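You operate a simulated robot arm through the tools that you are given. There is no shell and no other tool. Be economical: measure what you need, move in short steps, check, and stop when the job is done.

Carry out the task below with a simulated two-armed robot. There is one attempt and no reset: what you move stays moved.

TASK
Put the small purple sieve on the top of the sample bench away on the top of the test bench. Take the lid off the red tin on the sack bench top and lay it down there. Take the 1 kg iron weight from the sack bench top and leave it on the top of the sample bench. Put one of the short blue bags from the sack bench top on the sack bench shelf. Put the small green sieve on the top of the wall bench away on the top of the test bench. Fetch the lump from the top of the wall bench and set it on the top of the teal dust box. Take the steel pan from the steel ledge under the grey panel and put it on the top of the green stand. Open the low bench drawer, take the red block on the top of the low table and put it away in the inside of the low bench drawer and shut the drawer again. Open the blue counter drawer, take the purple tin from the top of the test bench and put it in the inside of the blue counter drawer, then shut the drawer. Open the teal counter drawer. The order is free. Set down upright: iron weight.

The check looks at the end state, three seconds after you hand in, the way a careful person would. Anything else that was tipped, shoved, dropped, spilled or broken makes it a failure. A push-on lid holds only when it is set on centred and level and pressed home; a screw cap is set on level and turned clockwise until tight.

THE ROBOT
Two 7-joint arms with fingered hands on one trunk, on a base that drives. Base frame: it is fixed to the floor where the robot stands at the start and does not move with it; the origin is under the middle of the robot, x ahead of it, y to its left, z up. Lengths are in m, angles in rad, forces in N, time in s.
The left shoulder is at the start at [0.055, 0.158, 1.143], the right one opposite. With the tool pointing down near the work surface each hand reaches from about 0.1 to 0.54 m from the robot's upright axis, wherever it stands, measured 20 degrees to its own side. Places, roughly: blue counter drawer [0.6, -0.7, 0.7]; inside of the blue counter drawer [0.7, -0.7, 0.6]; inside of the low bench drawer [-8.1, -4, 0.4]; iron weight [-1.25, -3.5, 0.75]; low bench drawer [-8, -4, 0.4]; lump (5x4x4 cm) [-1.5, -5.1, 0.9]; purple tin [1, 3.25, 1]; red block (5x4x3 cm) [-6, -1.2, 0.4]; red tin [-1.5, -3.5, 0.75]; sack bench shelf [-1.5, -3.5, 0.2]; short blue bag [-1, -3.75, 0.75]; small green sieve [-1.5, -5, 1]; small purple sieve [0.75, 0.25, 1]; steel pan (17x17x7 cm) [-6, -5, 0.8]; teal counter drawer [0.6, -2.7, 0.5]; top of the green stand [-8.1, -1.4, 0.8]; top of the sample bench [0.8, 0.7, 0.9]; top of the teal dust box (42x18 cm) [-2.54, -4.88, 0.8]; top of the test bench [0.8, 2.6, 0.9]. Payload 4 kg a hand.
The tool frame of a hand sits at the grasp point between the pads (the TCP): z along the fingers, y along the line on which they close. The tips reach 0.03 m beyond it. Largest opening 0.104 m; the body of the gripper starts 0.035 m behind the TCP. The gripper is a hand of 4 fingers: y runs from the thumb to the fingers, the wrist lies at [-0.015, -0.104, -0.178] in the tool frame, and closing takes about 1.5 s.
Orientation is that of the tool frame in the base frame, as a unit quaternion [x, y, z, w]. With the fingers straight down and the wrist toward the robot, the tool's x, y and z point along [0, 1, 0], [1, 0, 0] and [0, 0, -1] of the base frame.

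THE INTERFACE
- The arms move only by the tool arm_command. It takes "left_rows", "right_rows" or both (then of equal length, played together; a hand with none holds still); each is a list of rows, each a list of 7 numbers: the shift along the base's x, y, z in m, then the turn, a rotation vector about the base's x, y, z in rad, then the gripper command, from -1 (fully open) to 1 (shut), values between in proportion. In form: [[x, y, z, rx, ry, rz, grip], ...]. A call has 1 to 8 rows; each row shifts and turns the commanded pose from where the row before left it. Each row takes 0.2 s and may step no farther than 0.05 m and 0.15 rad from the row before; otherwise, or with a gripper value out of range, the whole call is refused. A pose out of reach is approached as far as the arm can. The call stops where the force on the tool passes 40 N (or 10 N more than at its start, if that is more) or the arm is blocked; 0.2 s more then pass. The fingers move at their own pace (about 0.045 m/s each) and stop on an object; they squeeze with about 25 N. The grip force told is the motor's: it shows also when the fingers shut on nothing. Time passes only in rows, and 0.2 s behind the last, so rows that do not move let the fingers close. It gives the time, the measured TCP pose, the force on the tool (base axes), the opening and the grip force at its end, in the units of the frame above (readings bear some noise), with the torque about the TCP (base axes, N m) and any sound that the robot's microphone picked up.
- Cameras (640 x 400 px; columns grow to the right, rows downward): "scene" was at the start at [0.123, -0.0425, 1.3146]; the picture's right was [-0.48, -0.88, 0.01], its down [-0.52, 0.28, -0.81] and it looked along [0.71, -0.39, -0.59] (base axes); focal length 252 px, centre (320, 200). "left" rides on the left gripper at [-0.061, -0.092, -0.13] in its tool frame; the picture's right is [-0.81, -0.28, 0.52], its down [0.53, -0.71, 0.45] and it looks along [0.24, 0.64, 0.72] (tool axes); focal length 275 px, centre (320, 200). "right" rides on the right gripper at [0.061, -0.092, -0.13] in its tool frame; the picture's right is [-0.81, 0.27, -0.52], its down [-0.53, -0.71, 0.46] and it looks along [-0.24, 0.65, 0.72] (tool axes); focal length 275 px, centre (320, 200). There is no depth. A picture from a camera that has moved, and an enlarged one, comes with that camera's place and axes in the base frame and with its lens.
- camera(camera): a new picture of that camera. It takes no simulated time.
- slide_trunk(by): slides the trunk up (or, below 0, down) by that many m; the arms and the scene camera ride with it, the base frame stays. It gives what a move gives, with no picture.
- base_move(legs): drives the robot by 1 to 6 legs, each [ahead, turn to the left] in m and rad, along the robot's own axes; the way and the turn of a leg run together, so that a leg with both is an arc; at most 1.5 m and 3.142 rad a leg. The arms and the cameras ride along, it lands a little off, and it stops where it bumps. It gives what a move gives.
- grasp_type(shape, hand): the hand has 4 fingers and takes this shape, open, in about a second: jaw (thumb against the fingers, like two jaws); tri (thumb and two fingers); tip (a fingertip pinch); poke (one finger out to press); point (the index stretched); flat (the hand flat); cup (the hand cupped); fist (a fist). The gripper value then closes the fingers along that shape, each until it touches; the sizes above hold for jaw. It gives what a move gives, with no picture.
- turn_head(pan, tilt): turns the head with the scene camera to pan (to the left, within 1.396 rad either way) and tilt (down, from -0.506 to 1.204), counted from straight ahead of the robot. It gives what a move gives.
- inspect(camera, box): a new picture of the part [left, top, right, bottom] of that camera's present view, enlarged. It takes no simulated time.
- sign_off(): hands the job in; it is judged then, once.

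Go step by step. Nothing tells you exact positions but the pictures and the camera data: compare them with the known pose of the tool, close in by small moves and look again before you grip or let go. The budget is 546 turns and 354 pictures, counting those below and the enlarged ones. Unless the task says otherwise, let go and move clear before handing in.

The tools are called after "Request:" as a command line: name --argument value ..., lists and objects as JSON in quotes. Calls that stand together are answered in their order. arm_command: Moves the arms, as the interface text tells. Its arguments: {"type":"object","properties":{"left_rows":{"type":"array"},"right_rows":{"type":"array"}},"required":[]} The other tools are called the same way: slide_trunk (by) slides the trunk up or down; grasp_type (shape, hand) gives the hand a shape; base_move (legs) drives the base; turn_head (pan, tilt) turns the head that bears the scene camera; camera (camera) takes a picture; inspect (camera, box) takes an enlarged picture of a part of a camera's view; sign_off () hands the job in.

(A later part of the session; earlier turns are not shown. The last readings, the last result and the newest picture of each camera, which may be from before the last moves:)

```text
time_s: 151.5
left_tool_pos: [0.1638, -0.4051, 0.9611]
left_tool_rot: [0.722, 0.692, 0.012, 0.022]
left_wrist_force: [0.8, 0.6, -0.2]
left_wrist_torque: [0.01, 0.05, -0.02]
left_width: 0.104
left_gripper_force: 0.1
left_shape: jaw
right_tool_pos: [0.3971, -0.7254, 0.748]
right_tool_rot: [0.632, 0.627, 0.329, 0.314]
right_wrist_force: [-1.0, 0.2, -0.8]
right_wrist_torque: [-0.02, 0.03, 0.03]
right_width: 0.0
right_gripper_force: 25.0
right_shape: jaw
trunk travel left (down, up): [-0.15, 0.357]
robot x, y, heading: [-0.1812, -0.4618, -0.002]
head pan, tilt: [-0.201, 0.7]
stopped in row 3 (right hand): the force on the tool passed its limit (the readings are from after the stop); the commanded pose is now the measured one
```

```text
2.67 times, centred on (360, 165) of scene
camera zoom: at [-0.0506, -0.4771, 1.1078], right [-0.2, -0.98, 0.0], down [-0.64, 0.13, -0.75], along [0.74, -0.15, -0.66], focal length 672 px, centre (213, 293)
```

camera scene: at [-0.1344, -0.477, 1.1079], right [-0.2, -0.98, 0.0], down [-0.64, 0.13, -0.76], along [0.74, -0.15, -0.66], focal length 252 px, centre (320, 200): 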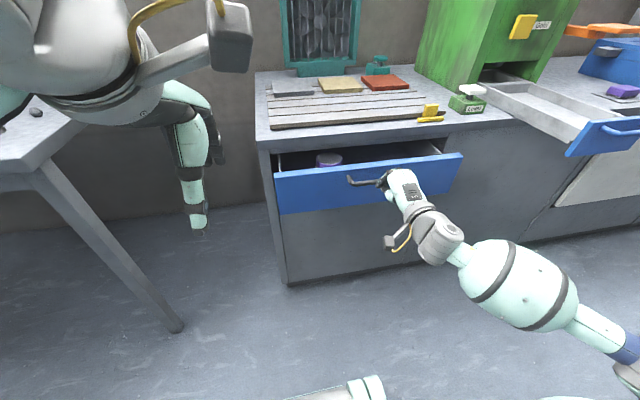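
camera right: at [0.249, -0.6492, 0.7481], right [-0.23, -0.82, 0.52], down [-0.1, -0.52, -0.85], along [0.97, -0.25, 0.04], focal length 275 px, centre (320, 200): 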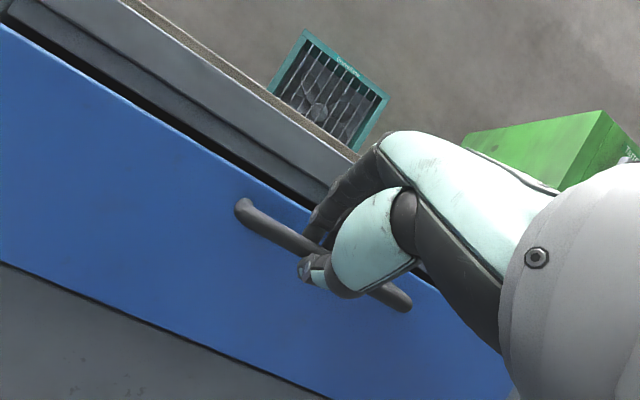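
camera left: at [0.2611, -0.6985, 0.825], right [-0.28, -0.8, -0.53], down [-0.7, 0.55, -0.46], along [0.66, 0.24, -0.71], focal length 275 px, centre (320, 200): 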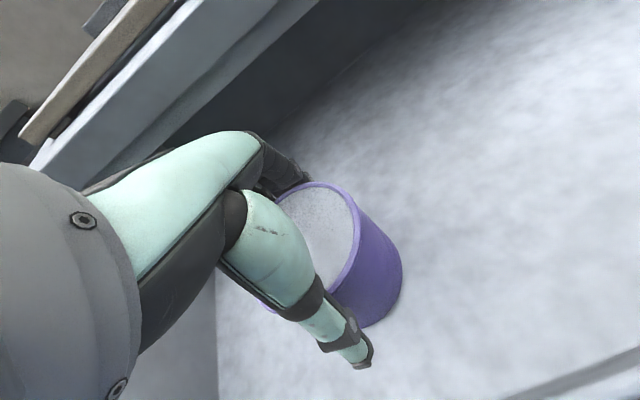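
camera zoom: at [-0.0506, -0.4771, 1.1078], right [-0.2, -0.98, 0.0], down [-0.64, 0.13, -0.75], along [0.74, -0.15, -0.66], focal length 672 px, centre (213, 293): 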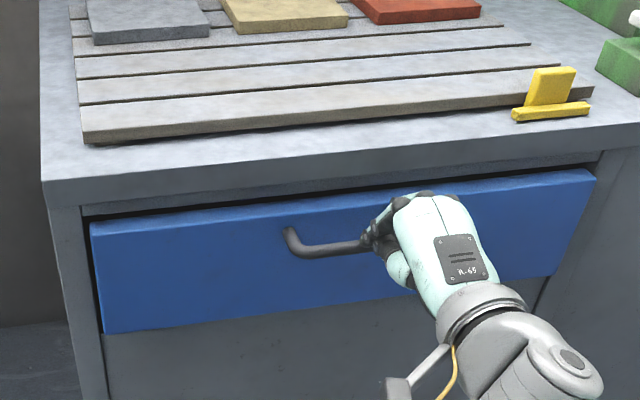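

The drawer's position matches the closed one. I withdraw, back off, and drive to the teal counter drawer (around y = -2.7).

Request:
arm_command --right_rows '[[-0.03, 0, 0.01, 0, 0, 0, 1], [-0.04, 0, 0.01, 0, 0, 0, 1], [-0.04, 0, 0.02, 0, 0, 0, 0]]'

Request:
inspect --camera "scene" --box '[240, 90, 480, 240]'

Request:
base_move --legs '[[-0.4, 0], [0, -1.571], [1.0, 0], [0.8, 0], [0, 1.571]]'

Request:
camera --camera "scene"

```text
time_s: 152.3
left_tool_pos: [0.1615, -0.4049, 0.9625]
left_tool_rot: [0.722, 0.692, 0.013, 0.024]
left_wrist_force: [-0.4, -0.6, -0.8]
left_wrist_torque: [-0.01, -0.05, -0.02]
left_width: 0.1039
left_gripper_force: 0.0
left_shape: jaw
right_tool_pos: [0.2852, -0.7274, 0.7866]
right_tool_rot: [0.631, 0.627, 0.331, 0.315]
right_wrist_force: [-0.9, 0.3, 0.2]
right_wrist_torque: [0.0, -0.01, -0.02]
right_width: 0.0505
right_gripper_force: 0.0
right_shape: jaw
trunk travel left (down, up): [-0.15, 0.357]
robot x, y, heading: [-0.1776, -0.4604, -0.003]
head pan, tilt: [-0.201, 0.7]
```

```text
2.67 times, centred on (360, 165) of scene
camera zoom: at [-0.0538, -0.477, 1.1083], right [-0.2, -0.98, 0.0], down [-0.64, 0.13, -0.76], along [0.74, -0.15, -0.65], focal length 672 px, centre (213, 293)
```

zoom: 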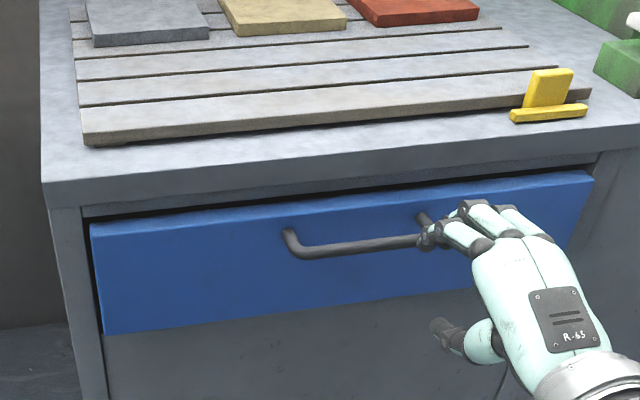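

```text
time_s: 171.3
left_tool_pos: [-0.261, -2.2311, 0.9616]
left_tool_rot: [0.723, 0.691, 0.019, 0.021]
left_wrist_force: [0.8, -0.5, 0.1]
left_wrist_torque: [-0.04, 0.01, 0.0]
left_width: 0.1041
left_gripper_force: 0.1
left_shape: jaw
right_tool_pos: [-0.1412, -2.5578, 0.7863]
right_tool_rot: [0.635, 0.623, 0.328, 0.317]
right_wrist_force: [0.3, 0.2, 0.2]
right_wrist_torque: [0.03, 0.0, 0.01]
right_width: 0.0518
right_gripper_force: 0.0
right_shape: jaw
trunk travel left (down, up): [-0.15, 0.357]
robot x, y, heading: [-0.6053, -2.2915, -0.014]
head pan, tilt: [-0.201, 0.7]
```

```text
263 pictures are left
camera scene: at [-0.4787, -2.3125, 1.1082], right [-0.21, -0.98, 0.0], down [-0.64, 0.14, -0.76], along [0.74, -0.16, -0.65], focal length 252 px, centre (320, 200)
```

scene: 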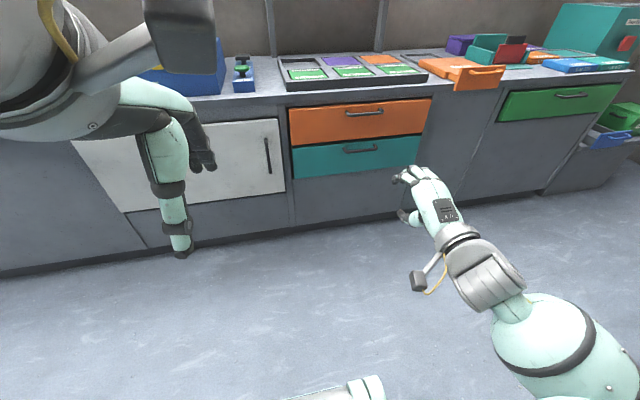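

The teal drawer is the lower one; its handle at about [0.42, -2.683, 0.57]. I lower the trunk, aim the right hand and check.

Request:
slide_trunk --by -0.15

Request:
arm_command --right_rows '[[0.03, -0.03, 0, 0, 0.02, 0, 0.04], [0.03, -0.03, -0.02, 0, 0.02, 0, 0.04], [0.03, -0.03, -0.02, 0, 0, 0, 0.04], [0.03, -0.03, -0.01, 0, 0, 0, 0.04]]'

Request:
camera --camera "scene"

Request:
camera --camera "right"

```text
time_s: 173.0
left_tool_pos: [-0.2735, -2.2307, 0.816]
left_tool_rot: [0.723, 0.69, 0.023, 0.026]
left_wrist_force: [-0.2, -0.5, -0.9]
left_wrist_torque: [-0.03, 0.01, -0.05]
left_width: 0.1039
left_gripper_force: 0.0
left_shape: jaw
right_tool_pos: [-0.1478, -2.561, 0.6378]
right_tool_rot: [0.637, 0.621, 0.327, 0.32]
right_wrist_force: [0.6, -0.4, -0.3]
right_wrist_torque: [-0.03, 0.03, -0.01]
right_width: 0.052
right_gripper_force: 0.1
right_shape: jaw
trunk travel left (down, up): [0.0, 0.507]
robot x, y, heading: [-0.6045, -2.2949, -0.01]
head pan, tilt: [-0.201, 0.7]
```

```text
time_s: 174.0
left_tool_pos: [-0.2722, -2.2306, 0.8154]
left_tool_rot: [0.722, 0.691, 0.023, 0.025]
left_wrist_force: [-0.6, 0.4, 0.4]
left_wrist_torque: [0.02, -0.01, 0.02]
left_width: 0.1041
left_gripper_force: 0.1
left_shape: jaw
right_tool_pos: [-0.028, -2.6758, 0.5946]
right_tool_rot: [0.638, 0.628, 0.321, 0.308]
right_wrist_force: [-0.2, -0.4, -0.5]
right_wrist_torque: [0.05, 0.0, 0.01]
right_width: 0.05
right_gripper_force: 0.1
right_shape: jaw
trunk travel left (down, up): [0.0, 0.507]
robot x, y, heading: [-0.6076, -2.2879, -0.008]
head pan, tilt: [-0.201, 0.7]
```

```text
262 pictures are left
camera scene: at [-0.4803, -2.3127, 0.9589], right [-0.21, -0.98, 0.0], down [-0.64, 0.14, -0.76], along [0.74, -0.16, -0.65], focal length 252 px, centre (320, 200)
```

scene: 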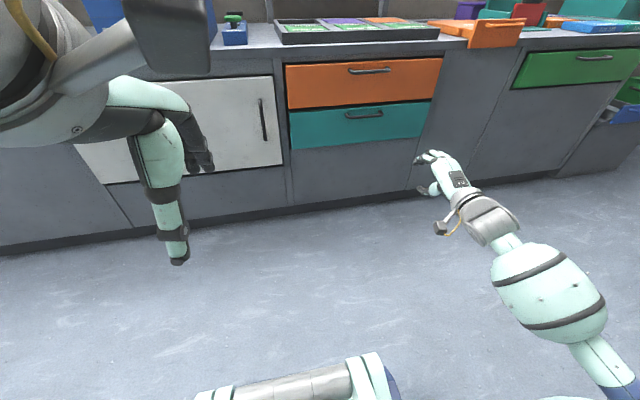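

```text
261 pictures are left
camera right: at [-0.1869, -2.6147, 0.6012], right [-0.25, -0.82, 0.51], down [-0.07, -0.51, -0.85], along [0.96, -0.25, 0.07], focal length 275 px, centre (320, 200)
```

right: 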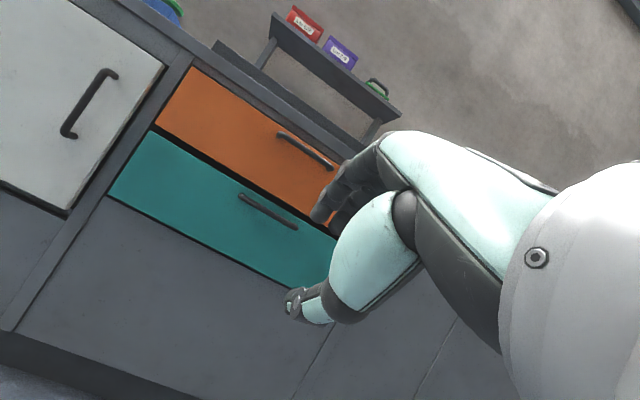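

Request:
arm_command --right_rows '[[0, -0.006, -0.014, 0, 0, 0, 0.04]]'

Request:
base_move --legs '[[0.35, 0.008]]'

Request:
camera --camera "right"

Request:
camera --camera "scene"

```text
time_s: 174.4
left_tool_pos: [-0.273, -2.2299, 0.8161]
left_tool_rot: [0.722, 0.691, 0.022, 0.025]
left_wrist_force: [-0.2, -0.9, -0.1]
left_wrist_torque: [-0.01, 0.01, 0.03]
left_width: 0.1039
left_gripper_force: 0.0
left_shape: jaw
right_tool_pos: [-0.0287, -2.6823, 0.5794]
right_tool_rot: [0.64, 0.627, 0.319, 0.309]
right_wrist_force: [-1.0, 0.4, 0.1]
right_wrist_torque: [0.01, -0.02, 0.03]
right_width: 0.0505
right_gripper_force: 0.2
right_shape: jaw
trunk travel left (down, up): [0.0, 0.507]
robot x, y, heading: [-0.6047, -2.2944, -0.01]
head pan, tilt: [-0.201, 0.7]
```

```text
time_s: 176.7
left_tool_pos: [0.0782, -2.2316, 0.8162]
left_tool_rot: [0.72, 0.693, 0.022, 0.024]
left_wrist_force: [-0.1, 0.7, -0.1]
left_wrist_torque: [0.01, 0.03, -0.04]
left_width: 0.1039
left_gripper_force: 0.0
left_shape: jaw
right_tool_pos: [0.3259, -2.6813, 0.58]
right_tool_rot: [0.637, 0.631, 0.32, 0.307]
right_wrist_force: [-0.8, -0.1, -0.8]
right_wrist_torque: [0.01, -0.01, -0.03]
right_width: 0.0502
right_gripper_force: 0.0
right_shape: jaw
trunk travel left (down, up): [0.0, 0.507]
robot x, y, heading: [-0.2538, -2.2947, -0.004]
head pan, tilt: [-0.201, 0.7]
```

```text
260 pictures are left
camera right: at [0.1665, -2.6205, 0.5859], right [-0.25, -0.82, 0.51], down [-0.07, -0.51, -0.85], along [0.97, -0.25, 0.07], focal length 275 px, centre (320, 200)
```

right: 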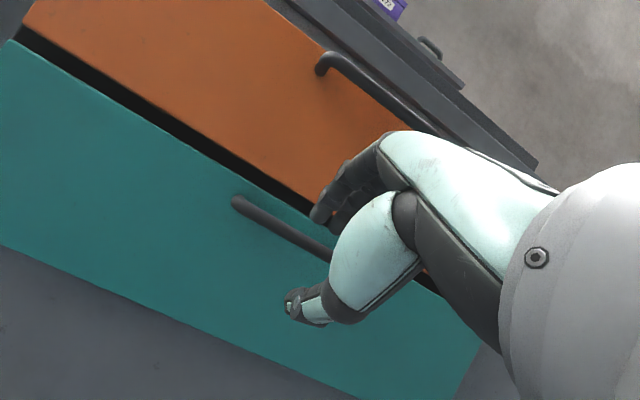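

```text
259 pictures are left
camera scene: at [-0.1289, -2.3148, 0.9588], right [-0.2, -0.98, 0.0], down [-0.64, 0.13, -0.76], along [0.74, -0.16, -0.65], focal length 252 px, centre (320, 200)
```

scene: 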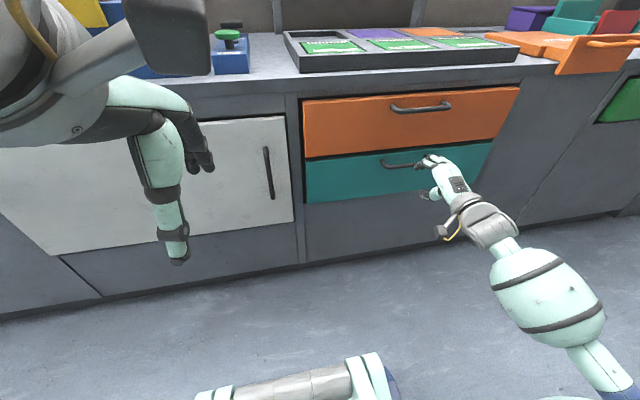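

Request:
base_move --legs '[[0.075, 0]]'

Request:
camera --camera "right"

Request:
inspect --camera "scene" --box '[340, 100, 540, 225]'

```text
time_s: 177.7
left_tool_pos: [0.1535, -2.2306, 0.8157]
left_tool_rot: [0.72, 0.693, 0.024, 0.024]
left_wrist_force: [1.2, -0.8, -0.5]
left_wrist_torque: [-0.02, 0.1, -0.05]
left_width: 0.1039
left_gripper_force: 0.0
left_shape: jaw
right_tool_pos: [0.4023, -2.6808, 0.5816]
right_tool_rot: [0.636, 0.629, 0.322, 0.309]
right_wrist_force: [0.4, 0.9, -0.9]
right_wrist_torque: [0.01, -0.02, 0.04]
right_width: 0.0502
right_gripper_force: 0.1
right_shape: jaw
trunk travel left (down, up): [0.0, 0.507]
robot x, y, heading: [-0.1757, -2.2947, -0.012]
head pan, tilt: [-0.201, 0.7]
```

```text
258 pictures are left
camera right: at [0.242, -2.621, 0.5874], right [-0.25, -0.82, 0.51], down [-0.07, -0.51, -0.85], along [0.97, -0.25, 0.07], focal length 275 px, centre (320, 200)
```

right: 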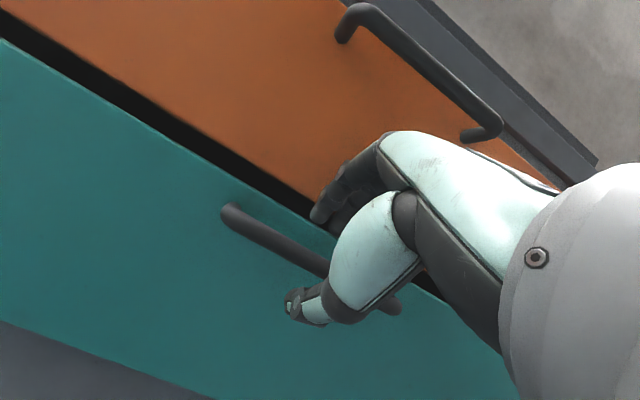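

```text
3.20 times, centred on (440, 162) of scene
camera zoom: at [-0.0461, -2.3144, 0.9582], right [-0.19, -0.98, 0.0], down [-0.65, 0.12, -0.75], along [0.74, -0.15, -0.66], focal length 807 px, centre (-64, 320)
```

zoom: 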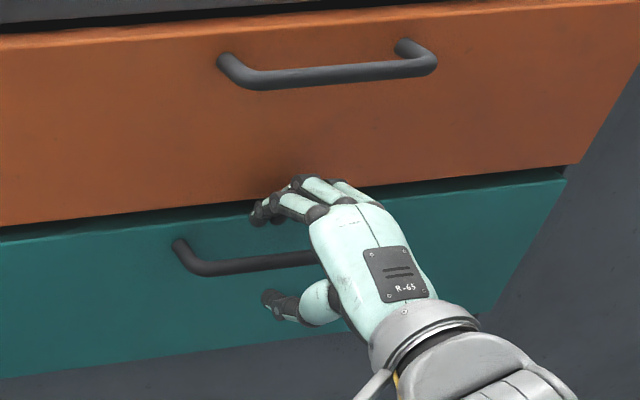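

Request:
arm_command --right_rows '[[0.005, 0, -0.008, 0, 0, 0, 0.04], [0, 0, 0, 0, 0, 0, 0.5], [0, 0, 0, 0, 0, 0, 1], [0, 0, 0, 0, 0, 0, 1], [0, 0, 0, 0, 0, 0, 1]]'

Request:
inspect --camera "scene" --box '[340, 100, 540, 225]'

```text
time_s: 178.9
left_tool_pos: [0.1391, -2.2303, 0.8228]
left_tool_rot: [0.716, 0.697, 0.025, 0.03]
left_wrist_force: [0.5, -0.6, 0.4]
left_wrist_torque: [0.05, -0.02, 0.05]
left_width: 0.1038
left_gripper_force: 0.0
left_shape: jaw
right_tool_pos: [0.3958, -2.6815, 0.5856]
right_tool_rot: [0.633, 0.627, 0.328, 0.315]
right_wrist_force: [-9.7, 1.1, 2.7]
right_wrist_torque: [0.01, 0.11, 0.01]
right_width: 0.002
right_gripper_force: 25.3
right_shape: jaw
trunk travel left (down, up): [0.0, 0.507]
robot x, y, heading: [-0.1776, -2.2974, -0.008]
head pan, tilt: [-0.201, 0.7]
```

```text
3.20 times, centred on (440, 162) of scene
camera zoom: at [-0.0509, -2.3087, 0.9605], right [-0.13, -0.99, 0.0], down [-0.64, 0.08, -0.77], along [0.76, -0.1, -0.64], focal length 807 px, centre (-64, 320)
```

zoom: 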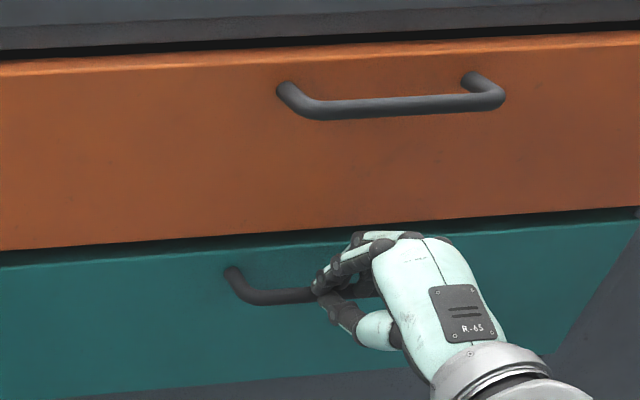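

The fingers closed in front of the bar. I open again, go 2 cm deeper and close.

Request:
arm_command --right_rows '[[-0.01, 0, 0, 0, 0, 0, 0], [0, 0, 0, 0, 0, 0, -0.15], [0, 0, 0, 0, 0, 0, -0.15], [0.015, 0, 0, 0, 0, 0, -0.15], [0.012, 0, -0.002, 0, 0, 0, -0.15]]'

Request:
camera --camera "right"

Request:
inspect --camera "scene" --box '[340, 100, 540, 225]'

```text
time_s: 180.1
left_tool_pos: [0.1402, -2.2309, 0.8226]
left_tool_rot: [0.717, 0.696, 0.027, 0.031]
left_wrist_force: [0.0, -0.2, 0.7]
left_wrist_torque: [-0.02, 0.0, 0.03]
left_width: 0.1037
left_gripper_force: 0.0
left_shape: jaw
right_tool_pos: [0.4124, -2.681, 0.5838]
right_tool_rot: [0.633, 0.626, 0.328, 0.316]
right_wrist_force: [-23.7, -1.7, 3.5]
right_wrist_torque: [-0.06, -0.74, -0.27]
right_width: 0.0552
right_gripper_force: 0.0
right_shape: jaw
trunk travel left (down, up): [0.0, 0.507]
robot x, y, heading: [-0.1763, -2.2981, -0.007]
head pan, tilt: [-0.201, 0.7]
```

```text
255 pictures are left
camera right: at [0.2529, -2.6207, 0.5868], right [-0.26, -0.82, 0.51], down [-0.05, -0.52, -0.86], along [0.96, -0.25, 0.09], focal length 275 px, centre (320, 200)
```

right: 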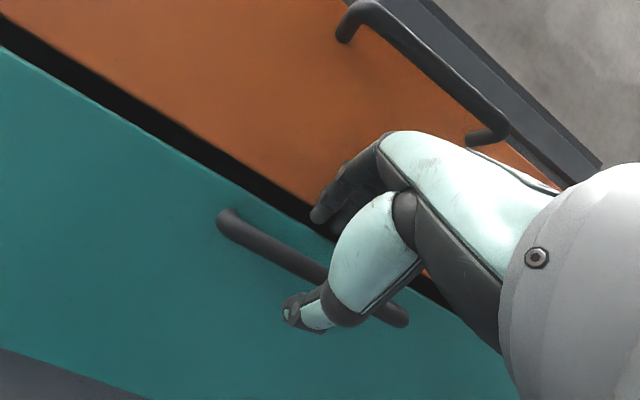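

```text
3.20 times, centred on (440, 162) of scene
camera zoom: at [-0.0523, -2.3082, 0.9606], right [-0.12, -0.99, 0.0], down [-0.64, 0.08, -0.77], along [0.76, -0.1, -0.64], focal length 807 px, centre (-64, 320)
```

zoom: 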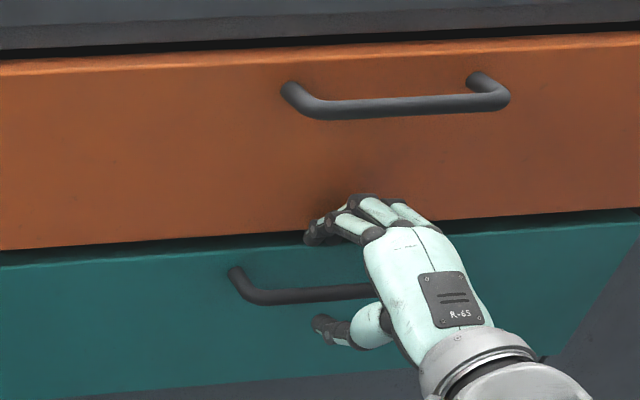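

Request:
arm_command --right_rows '[[-0.01, 0, -0.006, 0, 0, 0, -0.15], [0, 0, -0.008, 0, 0, 0, -0.1], [0.005, 0, -0.002, 0, 0, 0, -0.05], [0, 0, 0, 0, 0, 0, 0.5], [0, 0, 0, 0, 0, 0, 1], [0, 0, 0, 0, 0, 0, 1], [0, 0, 0, 0, 0, 0, 1]]'

Request:
inspect --camera "scene" --box '[340, 100, 540, 225]'

```text
time_s: 181.7
left_tool_pos: [0.1406, -2.2311, 0.8214]
left_tool_rot: [0.718, 0.695, 0.027, 0.029]
left_wrist_force: [0.7, 0.1, 0.0]
left_wrist_torque: [0.0, -0.03, -0.01]
left_width: 0.1037
left_gripper_force: 0.1
left_shape: jaw
right_tool_pos: [0.4092, -2.6821, 0.5636]
right_tool_rot: [0.634, 0.627, 0.327, 0.313]
right_wrist_force: [1.2, 1.6, -3.5]
right_wrist_torque: [-0.02, 0.0, 0.06]
right_width: 0.0006
right_gripper_force: 25.2
right_shape: jaw
trunk travel left (down, up): [0.0, 0.507]
robot x, y, heading: [-0.175, -2.3, -0.005]
head pan, tilt: [-0.201, 0.7]
```

```text
3.20 times, centred on (440, 162) of scene
camera zoom: at [-0.0494, -2.308, 0.96], right [-0.12, -0.99, 0.0], down [-0.64, 0.07, -0.77], along [0.76, -0.09, -0.64], focal length 807 px, centre (-64, 320)
```

zoom: 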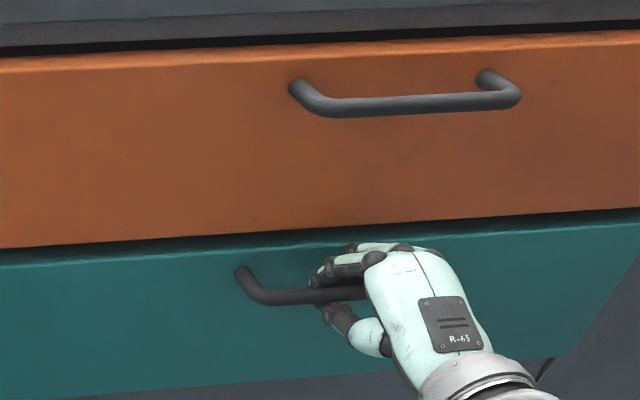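

The fingers have now closed around the bar. I pull.

Request:
arm_command --right_rows '[[-0.01, 0, 0, 0, 0, 0, 1], [-0.015, 0, 0, 0, 0, 0, 1], [-0.015, 0, 0, 0, 0, 0, 1]]'

Request:
camera --camera "scene"

```text
time_s: 182.5
left_tool_pos: [0.1406, -2.2322, 0.8217]
left_tool_rot: [0.718, 0.695, 0.027, 0.029]
left_wrist_force: [-0.7, -0.4, -0.4]
left_wrist_torque: [0.0, 0.01, -0.02]
left_width: 0.1036
left_gripper_force: 0.1
left_shape: jaw
right_tool_pos: [0.3676, -2.6821, 0.5654]
right_tool_rot: [0.634, 0.627, 0.327, 0.314]
right_wrist_force: [-0.1, -0.8, -6.6]
right_wrist_torque: [-0.03, 0.03, 0.07]
right_width: 0.0006
right_gripper_force: 24.7
right_shape: jaw
trunk travel left (down, up): [0.0, 0.507]
robot x, y, heading: [-0.175, -2.2989, -0.008]
head pan, tilt: [-0.201, 0.7]
```

```text
252 pictures are left
camera scene: at [-0.0494, -2.3081, 0.9599], right [-0.11, -0.99, 0.0], down [-0.64, 0.07, -0.76], along [0.76, -0.09, -0.64], focal length 252 px, centre (320, 200)
```

scene: 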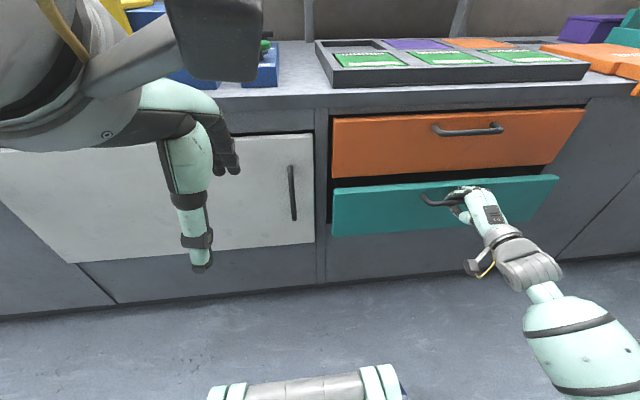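

Request:
base_move --legs '[[-0.2, 0]]'

Request:
camera --camera "scene"

```text
time_s: 184.1
left_tool_pos: [-0.0575, -2.2312, 0.8204]
left_tool_rot: [0.719, 0.694, 0.028, 0.029]
left_wrist_force: [-0.4, -0.2, 0.1]
left_wrist_torque: [-0.02, -0.03, 0.01]
left_width: 0.1039
left_gripper_force: 0.0
left_shape: jaw
right_tool_pos: [0.1677, -2.6809, 0.5653]
right_tool_rot: [0.634, 0.626, 0.327, 0.314]
right_wrist_force: [-2.6, 0.0, -9.1]
right_wrist_torque: [-0.01, 0.08, 0.11]
right_width: 0.0012
right_gripper_force: 24.8
right_shape: jaw
trunk travel left (down, up): [0.0, 0.507]
robot x, y, heading: [-0.3792, -2.2956, -0.002]
head pan, tilt: [-0.201, 0.7]
```

```text
251 pictures are left
camera scene: at [-0.2483, -2.3071, 0.9599], right [-0.11, -0.99, 0.0], down [-0.64, 0.07, -0.76], along [0.76, -0.09, -0.65], focal length 252 px, centre (320, 200)
```

scene: 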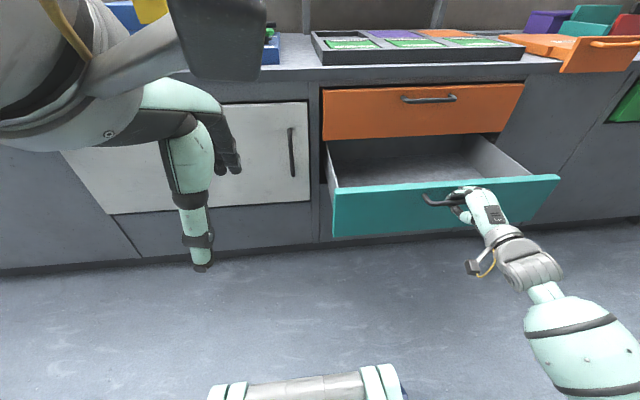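

Request:
base_move --legs '[[-0.06, 0]]'

Request:
camera --camera "scene"

```text
time_s: 185.1
left_tool_pos: [-0.1223, -2.2302, 0.8213]
left_tool_rot: [0.712, 0.701, 0.018, 0.028]
left_wrist_force: [-0.4, -0.5, -0.6]
left_wrist_torque: [0.01, 0.02, 0.0]
left_width: 0.1041
left_gripper_force: 0.0
left_shape: jaw
right_tool_pos: [0.1003, -2.6817, 0.5679]
right_tool_rot: [0.634, 0.625, 0.329, 0.314]
right_wrist_force: [-0.7, 5.6, -26.3]
right_wrist_torque: [0.02, 0.25, 0.17]
right_width: 0.0012
right_gripper_force: 25.0
right_shape: jaw
trunk travel left (down, up): [0.0, 0.507]
robot x, y, heading: [-0.4361, -2.2952, -0.008]
head pan, tilt: [-0.201, 0.7]
```

```text
250 pictures are left
camera scene: at [-0.3068, -2.3057, 0.9622], right [-0.09, -1.0, 0.0], down [-0.62, 0.06, -0.78], along [0.78, -0.07, -0.62], focal length 252 px, centre (320, 200)
```

scene: 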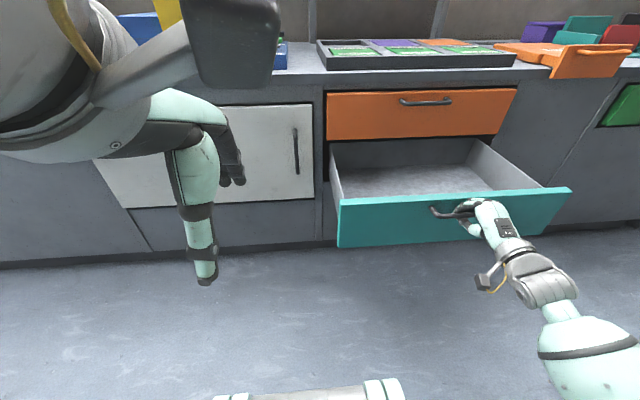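

The drawer is open about 30 cm. I release the handle and withdraw.

Request:
arm_command --right_rows '[[0, 0, 0, 0, 0, 0, 0.3], [0, 0, 0, 0, 0, 0, -0.2], [0, 0, 0, 0, 0, 0, -0.2], [0, 0, 0, 0, 0, 0, -0.3], [-0.02, 0, -0.005, 0, 0, 0, -0.3], [-0.03, 0, -0.005, 0, 0, 0, -0.3], [-0.02, 0, 0, 0, 0, 0, -0.3]]'

Request:
base_move --legs '[[-0.3, 0]]'

Request:
camera --camera "scene"

```text
time_s: 186.7
left_tool_pos: [-0.1298, -2.2278, 0.8232]
left_tool_rot: [0.704, 0.709, 0.01, 0.026]
left_wrist_force: [0.1, 0.5, -0.7]
left_wrist_torque: [0.04, 0.02, 0.0]
left_width: 0.1039
left_gripper_force: 0.0
left_shape: jaw
right_tool_pos: [0.0247, -2.6799, 0.5657]
right_tool_rot: [0.631, 0.624, 0.332, 0.32]
right_wrist_force: [-0.1, 0.8, -0.3]
right_wrist_torque: [-0.01, 0.02, 0.02]
right_width: 0.0671
right_gripper_force: 0.0
right_shape: jaw
trunk travel left (down, up): [0.0, 0.507]
robot x, y, heading: [-0.434, -2.2931, -0.006]
head pan, tilt: [-0.201, 0.7]
```

```text
time_s: 188.8
left_tool_pos: [-0.4354, -2.2266, 0.8239]
left_tool_rot: [0.707, 0.707, 0.011, 0.026]
left_wrist_force: [0.4, 0.4, 0.0]
left_wrist_torque: [-0.01, 0.01, -0.02]
left_width: 0.104
left_gripper_force: 0.0
left_shape: jaw
right_tool_pos: [-0.2835, -2.6793, 0.5668]
right_tool_rot: [0.633, 0.622, 0.332, 0.32]
right_wrist_force: [0.5, -1.0, 0.3]
right_wrist_torque: [0.05, -0.01, 0.0]
right_width: 0.0674
right_gripper_force: 0.0
right_shape: jaw
trunk travel left (down, up): [0.0, 0.507]
robot x, y, heading: [-0.7437, -2.2941, -0.01]
head pan, tilt: [-0.201, 0.7]
```

```text
249 pictures are left
camera scene: at [-0.6144, -2.2994, 0.9642], right [-0.06, -1.0, 0.0], down [-0.61, 0.04, -0.8], along [0.79, -0.05, -0.61], focal length 252 px, centre (320, 200)
```

scene: 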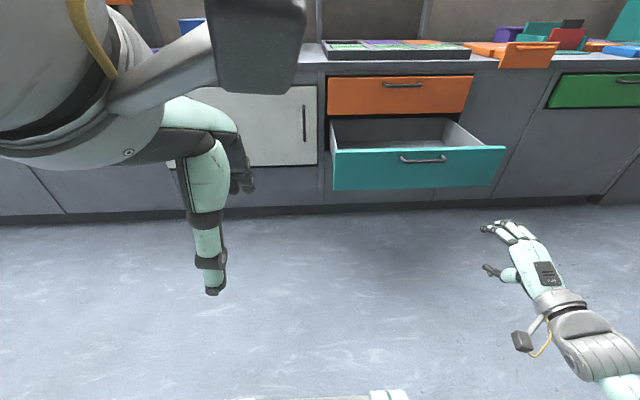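

The teal drawer stays open. I raise the trunk, turn the right hand down again, and face the sack bench area.

Request:
slide_trunk --by 0.3

Request:
arm_command --right_rows '[[0, -0.01, 0.01, 0, 0.14, 0, -1], [0, -0.01, 0.01, 0, 0.14, 0, -1], [0, -0.01, 0.01, 0, 0.14, 0, -1], [0, -0.01, 0.01, 0, 0.14, 0, -1], [0, 0, 0.03, 0, 0.14, 0, -1], [0, 0, 0.04, 0, 0.14, 0, -1], [0, 0, 0.04, 0, 0.05, 0, -1]]'

Request:
base_move --legs '[[0, -1.571]]'

Request:
turn_head --pan -0.2 --tilt 0.4

Request:
camera --camera "scene"

```text
time_s: 191.8
left_tool_pos: [-0.4377, -2.225, 1.1226]
left_tool_rot: [0.698, 0.716, 0.0, 0.022]
left_wrist_force: [0.0, 0.5, -0.6]
left_wrist_torque: [0.0, -0.02, -0.01]
left_width: 0.1038
left_gripper_force: 0.0
left_shape: jaw
right_tool_pos: [-0.2902, -2.6792, 0.8698]
right_tool_rot: [0.63, 0.62, 0.337, 0.324]
right_wrist_force: [-0.5, 0.3, 0.0]
right_wrist_torque: [-0.01, -0.01, 0.01]
right_width: 0.0675
right_gripper_force: 0.0
right_shape: jaw
trunk travel left (down, up): [-0.3, 0.207]
robot x, y, heading: [-0.7425, -2.2944, -0.014]
head pan, tilt: [-0.201, 0.7]
```

```text
time_s: 193.4
left_tool_pos: [-0.4392, -2.2242, 1.1221]
left_tool_rot: [0.699, 0.715, 0.001, 0.022]
left_wrist_force: [0.4, -0.1, -0.2]
left_wrist_torque: [-0.05, 0.01, -0.03]
left_width: 0.1038
left_gripper_force: 0.0
left_shape: jaw
right_tool_pos: [-0.2904, -2.717, 1.0202]
right_tool_rot: [0.716, 0.697, 0.031, 0.024]
right_wrist_force: [-0.8, -0.3, 0.3]
right_wrist_torque: [-0.01, 0.0, 0.0]
right_width: 0.1038
right_gripper_force: 0.0
right_shape: jaw
trunk travel left (down, up): [-0.3, 0.207]
robot x, y, heading: [-0.7419, -2.2948, -0.011]
head pan, tilt: [-0.201, 0.7]
```

```text
time_s: 197.6
left_tool_pos: [-0.6743, -2.5998, 1.1217]
left_tool_rot: [1.0, 0.017, -0.013, 0.014]
left_wrist_force: [-0.3, -0.5, 0.1]
left_wrist_torque: [0.04, 0.03, -0.01]
left_width: 0.1038
left_gripper_force: 0.1
left_shape: jaw
right_tool_pos: [-1.1695, -2.7416, 1.02]
right_tool_rot: [0.999, -0.016, 0.004, 0.041]
right_wrist_force: [-0.3, 0.1, 0.0]
right_wrist_torque: [0.01, 0.02, 0.02]
right_width: 0.1039
right_gripper_force: 0.0
right_shape: jaw
trunk travel left (down, up): [-0.3, 0.207]
robot x, y, heading: [-0.732, -2.2978, -1.587]
head pan, tilt: [-0.201, 0.7]
```

```text
time_s: 198.4
left_tool_pos: [-0.6734, -2.5879, 1.1247]
left_tool_rot: [1.0, 0.021, -0.012, 0.015]
left_wrist_force: [0.2, -0.2, 0.0]
left_wrist_torque: [0.0, -0.02, 0.0]
left_width: 0.1041
left_gripper_force: 0.1
left_shape: jaw
right_tool_pos: [-1.1699, -2.7309, 1.0243]
right_tool_rot: [0.999, -0.017, 0.004, 0.047]
right_wrist_force: [0.2, -0.4, 0.0]
right_wrist_torque: [0.0, 0.01, 0.0]
right_width: 0.1042
right_gripper_force: 0.0
right_shape: jaw
trunk travel left (down, up): [-0.3, 0.207]
robot x, y, heading: [-0.7356, -2.2975, -1.59]
head pan, tilt: [-0.201, 0.4]
```

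```text
248 pictures are left
camera scene: at [-0.7396, -2.4328, 1.285], right [-1.0, 0.06, 0.0], down [0.02, 0.39, -0.92], along [-0.05, -0.92, -0.39], focal length 252 px, centre (320, 200)
```

scene: 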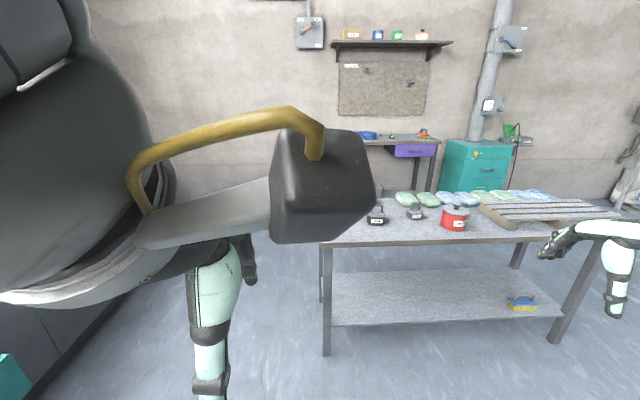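

Request:
inspect --camera "scene" --box '[340, 170, 500, 270]'

Request:
inspect --camera "scene" --box '[460, 160, 640, 272]'

Request:
inspect --camera "scene" --box '[330, 110, 530, 235]'

```text
4.00 times, centred on (420, 220) of scene
camera zoom: at [-0.7396, -2.4328, 1.285], right [-1.0, 0.06, 0.0], down [0.02, 0.39, -0.92], along [-0.05, -0.92, -0.39], focal length 1009 px, centre (-80, 120)
```

zoom: 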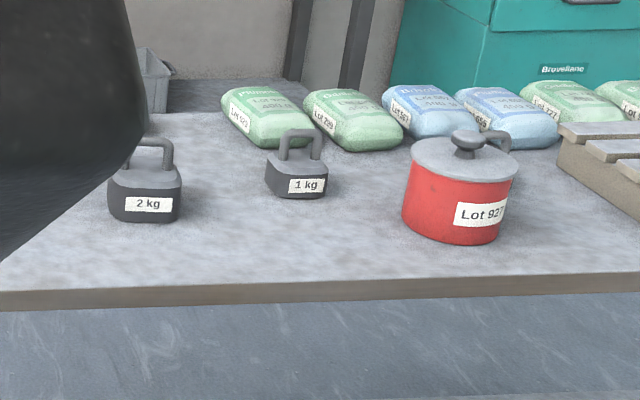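

```text
3.56 times, centred on (550, 216) of scene
camera zoom: at [-0.7396, -2.4328, 1.285], right [-1.0, 0.06, 0.0], down [0.02, 0.39, -0.92], along [-0.05, -0.92, -0.39], focal length 897 px, centre (-498, 143)
```

zoom: 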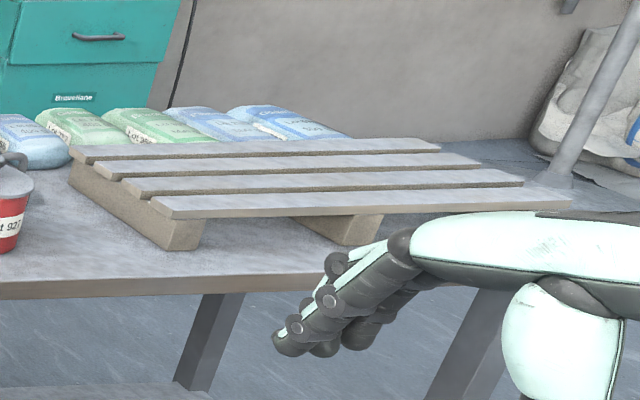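

```text
3.20 times, centred on (430, 172) of scene
camera zoom: at [-0.7396, -2.4328, 1.285], right [-1.0, 0.06, 0.0], down [0.02, 0.39, -0.92], along [-0.05, -0.92, -0.39], focal length 807 px, centre (-32, 288)
```

zoom: 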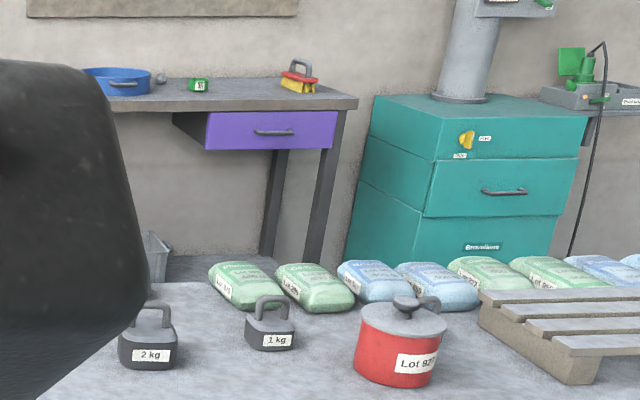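

Request:
arm_command --left_rows '[[0.045, 0, 0, 0, 0, 0, -1], [0.045, 0, 0, 0, 0, 0, -1], [0.045, 0, 0, 0, 0, 0, -1], [0.045, 0, 0, 0, 0, 0, -1], [0.045, 0, 0, 0, 0, 0, -1], [0.045, 0, 0, 0, 0, 0, -1]]'

Request:
camera --camera "scene"

```text
time_s: 199.8
left_tool_pos: [-0.4056, -2.5958, 1.1402]
left_tool_rot: [1.0, 0.016, -0.014, 0.019]
left_wrist_force: [0.4, 0.8, 0.5]
left_wrist_torque: [0.0, -0.01, 0.02]
left_width: 0.1039
left_gripper_force: 0.0
left_shape: jaw
left hand out of reach, approached as far as the arm can: row 2, 3
right_tool_pos: [-1.1687, -2.7311, 1.0264]
right_tool_rot: [0.999, -0.017, 0.003, 0.048]
right_wrist_force: [-0.7, 0.1, 0.3]
right_wrist_torque: [-0.01, -0.01, -0.01]
right_width: 0.1038
right_gripper_force: 0.1
right_shape: jaw
trunk travel left (down, up): [-0.3, 0.207]
robot x, y, heading: [-0.7307, -2.2955, -1.597]
head pan, tilt: [-0.201, 0.4]
```

```text
244 pictures are left
camera scene: at [-0.7526, -2.429, 1.2846], right [-0.98, 0.22, 0.0], down [0.08, 0.39, -0.92], along [-0.2, -0.89, -0.4], focal length 252 px, centre (320, 200)
```

scene: 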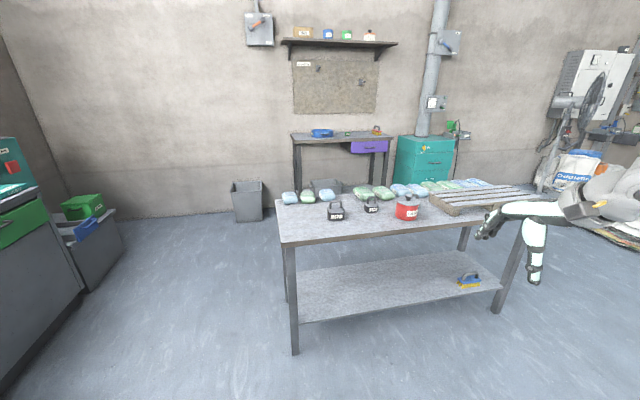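

Request:
inspect --camera "scene" --box '[260, 165, 420, 265]'

Request:
inspect --camera "scene" --box '[360, 150, 540, 262]'

```text
4.00 times, centred on (340, 215) of scene
camera zoom: at [-0.7526, -2.429, 1.2846], right [-0.98, 0.22, 0.0], down [0.08, 0.39, -0.92], along [-0.2, -0.89, -0.4], focal length 1009 px, centre (240, 140)
```

zoom: 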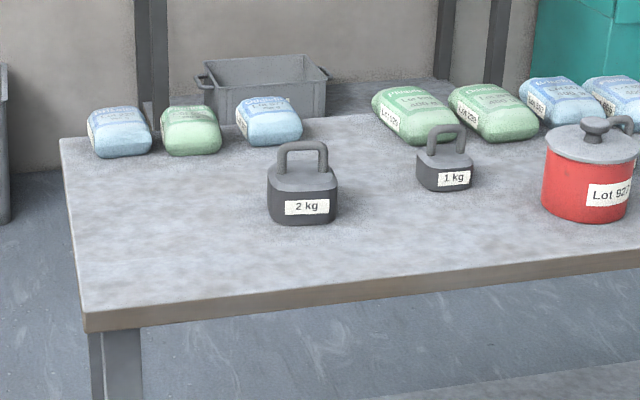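

```text
3.56 times, centred on (450, 206) of scene
camera zoom: at [-0.7526, -2.429, 1.2846], right [-0.98, 0.22, 0.0], down [0.08, 0.39, -0.92], along [-0.2, -0.89, -0.4], focal length 897 px, centre (-142, 179)
```

zoom: 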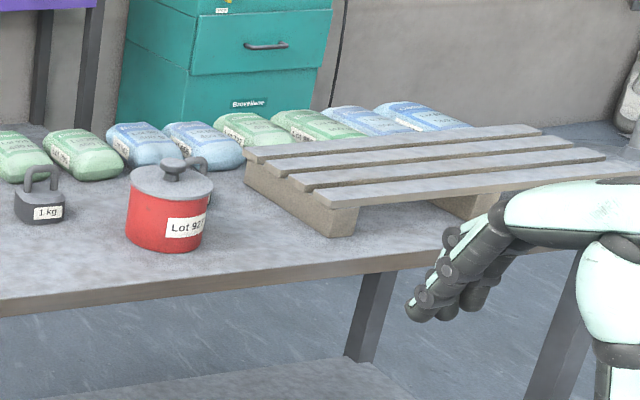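

Two short blue bags lie at the bench's left end (≈[-0.87,-3.67] and [-1.06,-3.64]); the 1 kg weight at ≈[-1.26,-3.51], the red tin with its knobbed lid at ≈[-1.42,-3.44]. I drive in front of the bench.

Request:
base_move --legs '[[0, -1.545], [0.52, 0], [0, 1.571], [0.5, 0]]'

Request:
turn_head --pan -0.1 --tilt 0.75

Request:
camera --camera "scene"

```text
time_s: 211.1
left_tool_pos: [-0.9191, -2.5984, 1.1494]
left_tool_rot: [0.999, 0.023, -0.012, 0.034]
left_wrist_force: [-0.2, -0.8, 0.4]
left_wrist_torque: [0.03, 0.05, 0.02]
left_width: 0.104
left_gripper_force: 0.0
left_shape: jaw
right_tool_pos: [-1.6799, -2.7436, 1.036]
right_tool_rot: [0.998, -0.012, 0.004, 0.061]
right_wrist_force: [0.3, -1.2, -0.7]
right_wrist_torque: [0.01, 0.01, 0.0]
right_width: 0.1038
right_gripper_force: 0.1
right_shape: jaw
trunk travel left (down, up): [-0.3, 0.207]
robot x, y, heading: [-1.2532, -2.3282, -1.536]
head pan, tilt: [-0.201, 0.4]
stopped in leg 4: the robot was blocked; the commanded pose is now the measured one
```

```text
time_s: 211.9
left_tool_pos: [-0.918, -2.6091, 1.1475]
left_tool_rot: [0.999, 0.021, -0.012, 0.03]
left_wrist_force: [-1.0, 0.0, 0.8]
left_wrist_torque: [0.02, 0.01, -0.02]
left_width: 0.1038
left_gripper_force: 0.1
left_shape: jaw
right_tool_pos: [-1.6795, -2.7519, 1.0339]
right_tool_rot: [0.998, -0.014, 0.004, 0.055]
right_wrist_force: [1.3, -0.3, -0.8]
right_wrist_torque: [0.04, -0.03, -0.03]
right_width: 0.1042
right_gripper_force: 0.0
right_shape: jaw
trunk travel left (down, up): [-0.3, 0.207]
robot x, y, heading: [-1.2586, -2.3285, -1.541]
head pan, tilt: [-0.099, 0.75]
```

```text
241 pictures are left
camera scene: at [-1.2603, -2.4569, 1.2536], right [-1.0, 0.07, 0.0], down [0.05, 0.69, -0.72], along [-0.05, -0.72, -0.69], focal length 252 px, centre (320, 200)
```

scene: 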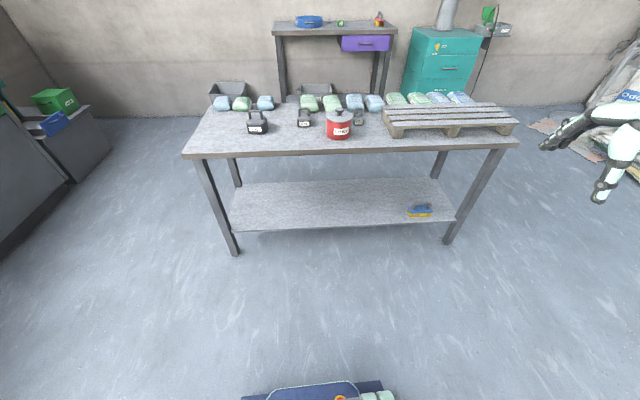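

Nothing visible blocks the way ahead; I try a short forward drive again.

Request:
base_move --legs '[[0.2, -0.03]]'

```text
time_s: 213.5
left_tool_pos: [-0.9257, -2.8067, 1.1494]
left_tool_rot: [0.999, 0.004, -0.013, 0.033]
left_wrist_force: [0.1, -0.4, 0.7]
left_wrist_torque: [-0.04, -0.01, 0.02]
left_width: 0.1041
left_gripper_force: 0.1
left_shape: jaw
right_tool_pos: [-1.6899, -2.9264, 1.0367]
right_tool_rot: [0.998, -0.029, 0.003, 0.06]
right_wrist_force: [0.2, -0.6, 0.6]
right_wrist_torque: [0.0, -0.01, -0.02]
right_width: 0.104
right_gripper_force: 0.0
right_shape: jaw
trunk travel left (down, up): [-0.3, 0.207]
robot x, y, heading: [-1.2517, -2.5271, -1.573]
head pan, tilt: [-0.099, 0.75]
```

Request:
base_move --legs '[[0.36, 0]]'

Request:
camera --camera "scene"

```text
time_s: 215.8
left_tool_pos: [-0.9266, -3.1774, 1.1446]
left_tool_rot: [0.999, 0.004, -0.013, 0.029]
left_wrist_force: [0.3, -0.4, 0.1]
left_wrist_torque: [0.01, 0.0, 0.0]
left_width: 0.1038
left_gripper_force: 0.2
left_shape: jaw
right_tool_pos: [-1.6923, -3.2927, 1.032]
right_tool_rot: [0.998, -0.031, 0.002, 0.054]
right_wrist_force: [-0.4, -0.3, 0.0]
right_wrist_torque: [0.02, 0.02, 0.0]
right_width: 0.1039
right_gripper_force: 0.1
right_shape: jaw
trunk travel left (down, up): [-0.3, 0.207]
robot x, y, heading: [-1.2567, -2.8817, -1.575]
head pan, tilt: [-0.099, 0.75]
```

```text
240 pictures are left
camera scene: at [-1.2637, -3.0141, 1.2532], right [-0.99, 0.1, 0.0], down [0.07, 0.69, -0.72], along [-0.08, -0.72, -0.69], focal length 252 px, centre (320, 200)
```

scene: 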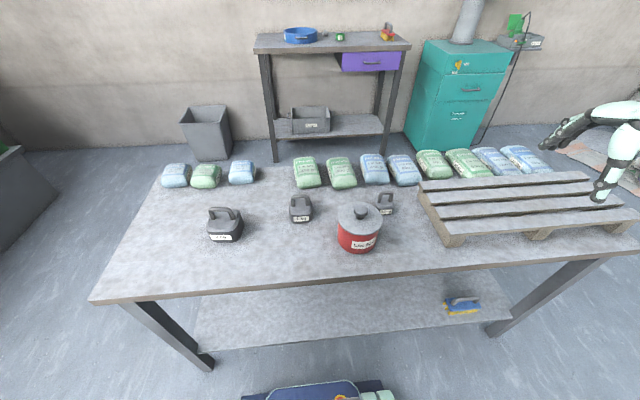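

Request:
inspect --camera "scene" --box '[260, 150, 420, 250]'

Request:
inspect --camera "scene" --box '[140, 145, 300, 245]'

```text
4.00 times, centred on (340, 200) of scene
camera zoom: at [-1.2637, -3.0141, 1.2532], right [-0.99, 0.1, 0.0], down [0.07, 0.69, -0.72], along [-0.08, -0.72, -0.69], focal length 1009 px, centre (240, 200)
```

zoom: 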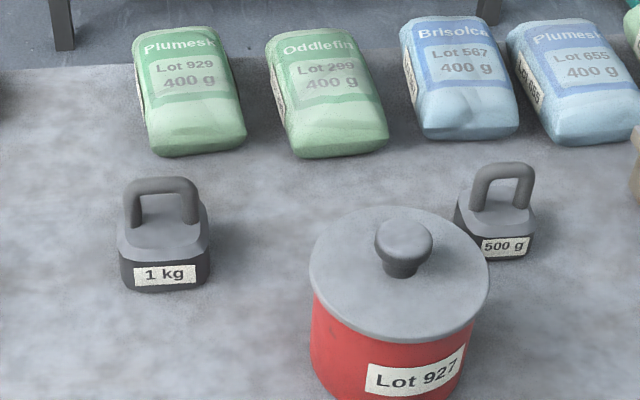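

```text
4.00 times, centred on (220, 195) of scene
camera zoom: at [-1.2637, -3.0141, 1.2532], right [-0.99, 0.1, 0.0], down [0.07, 0.69, -0.72], along [-0.08, -0.72, -0.69], focal length 1009 px, centre (720, 220)
```

zoom: 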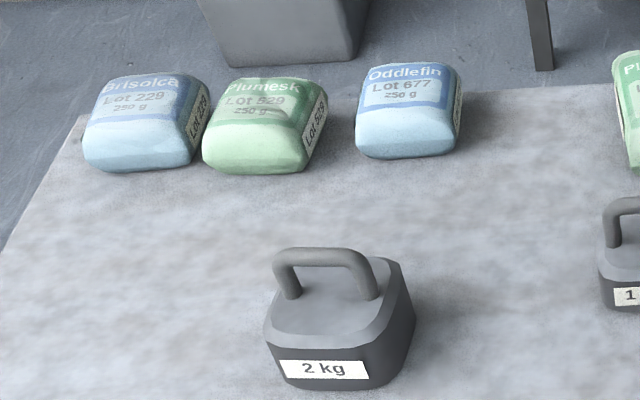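

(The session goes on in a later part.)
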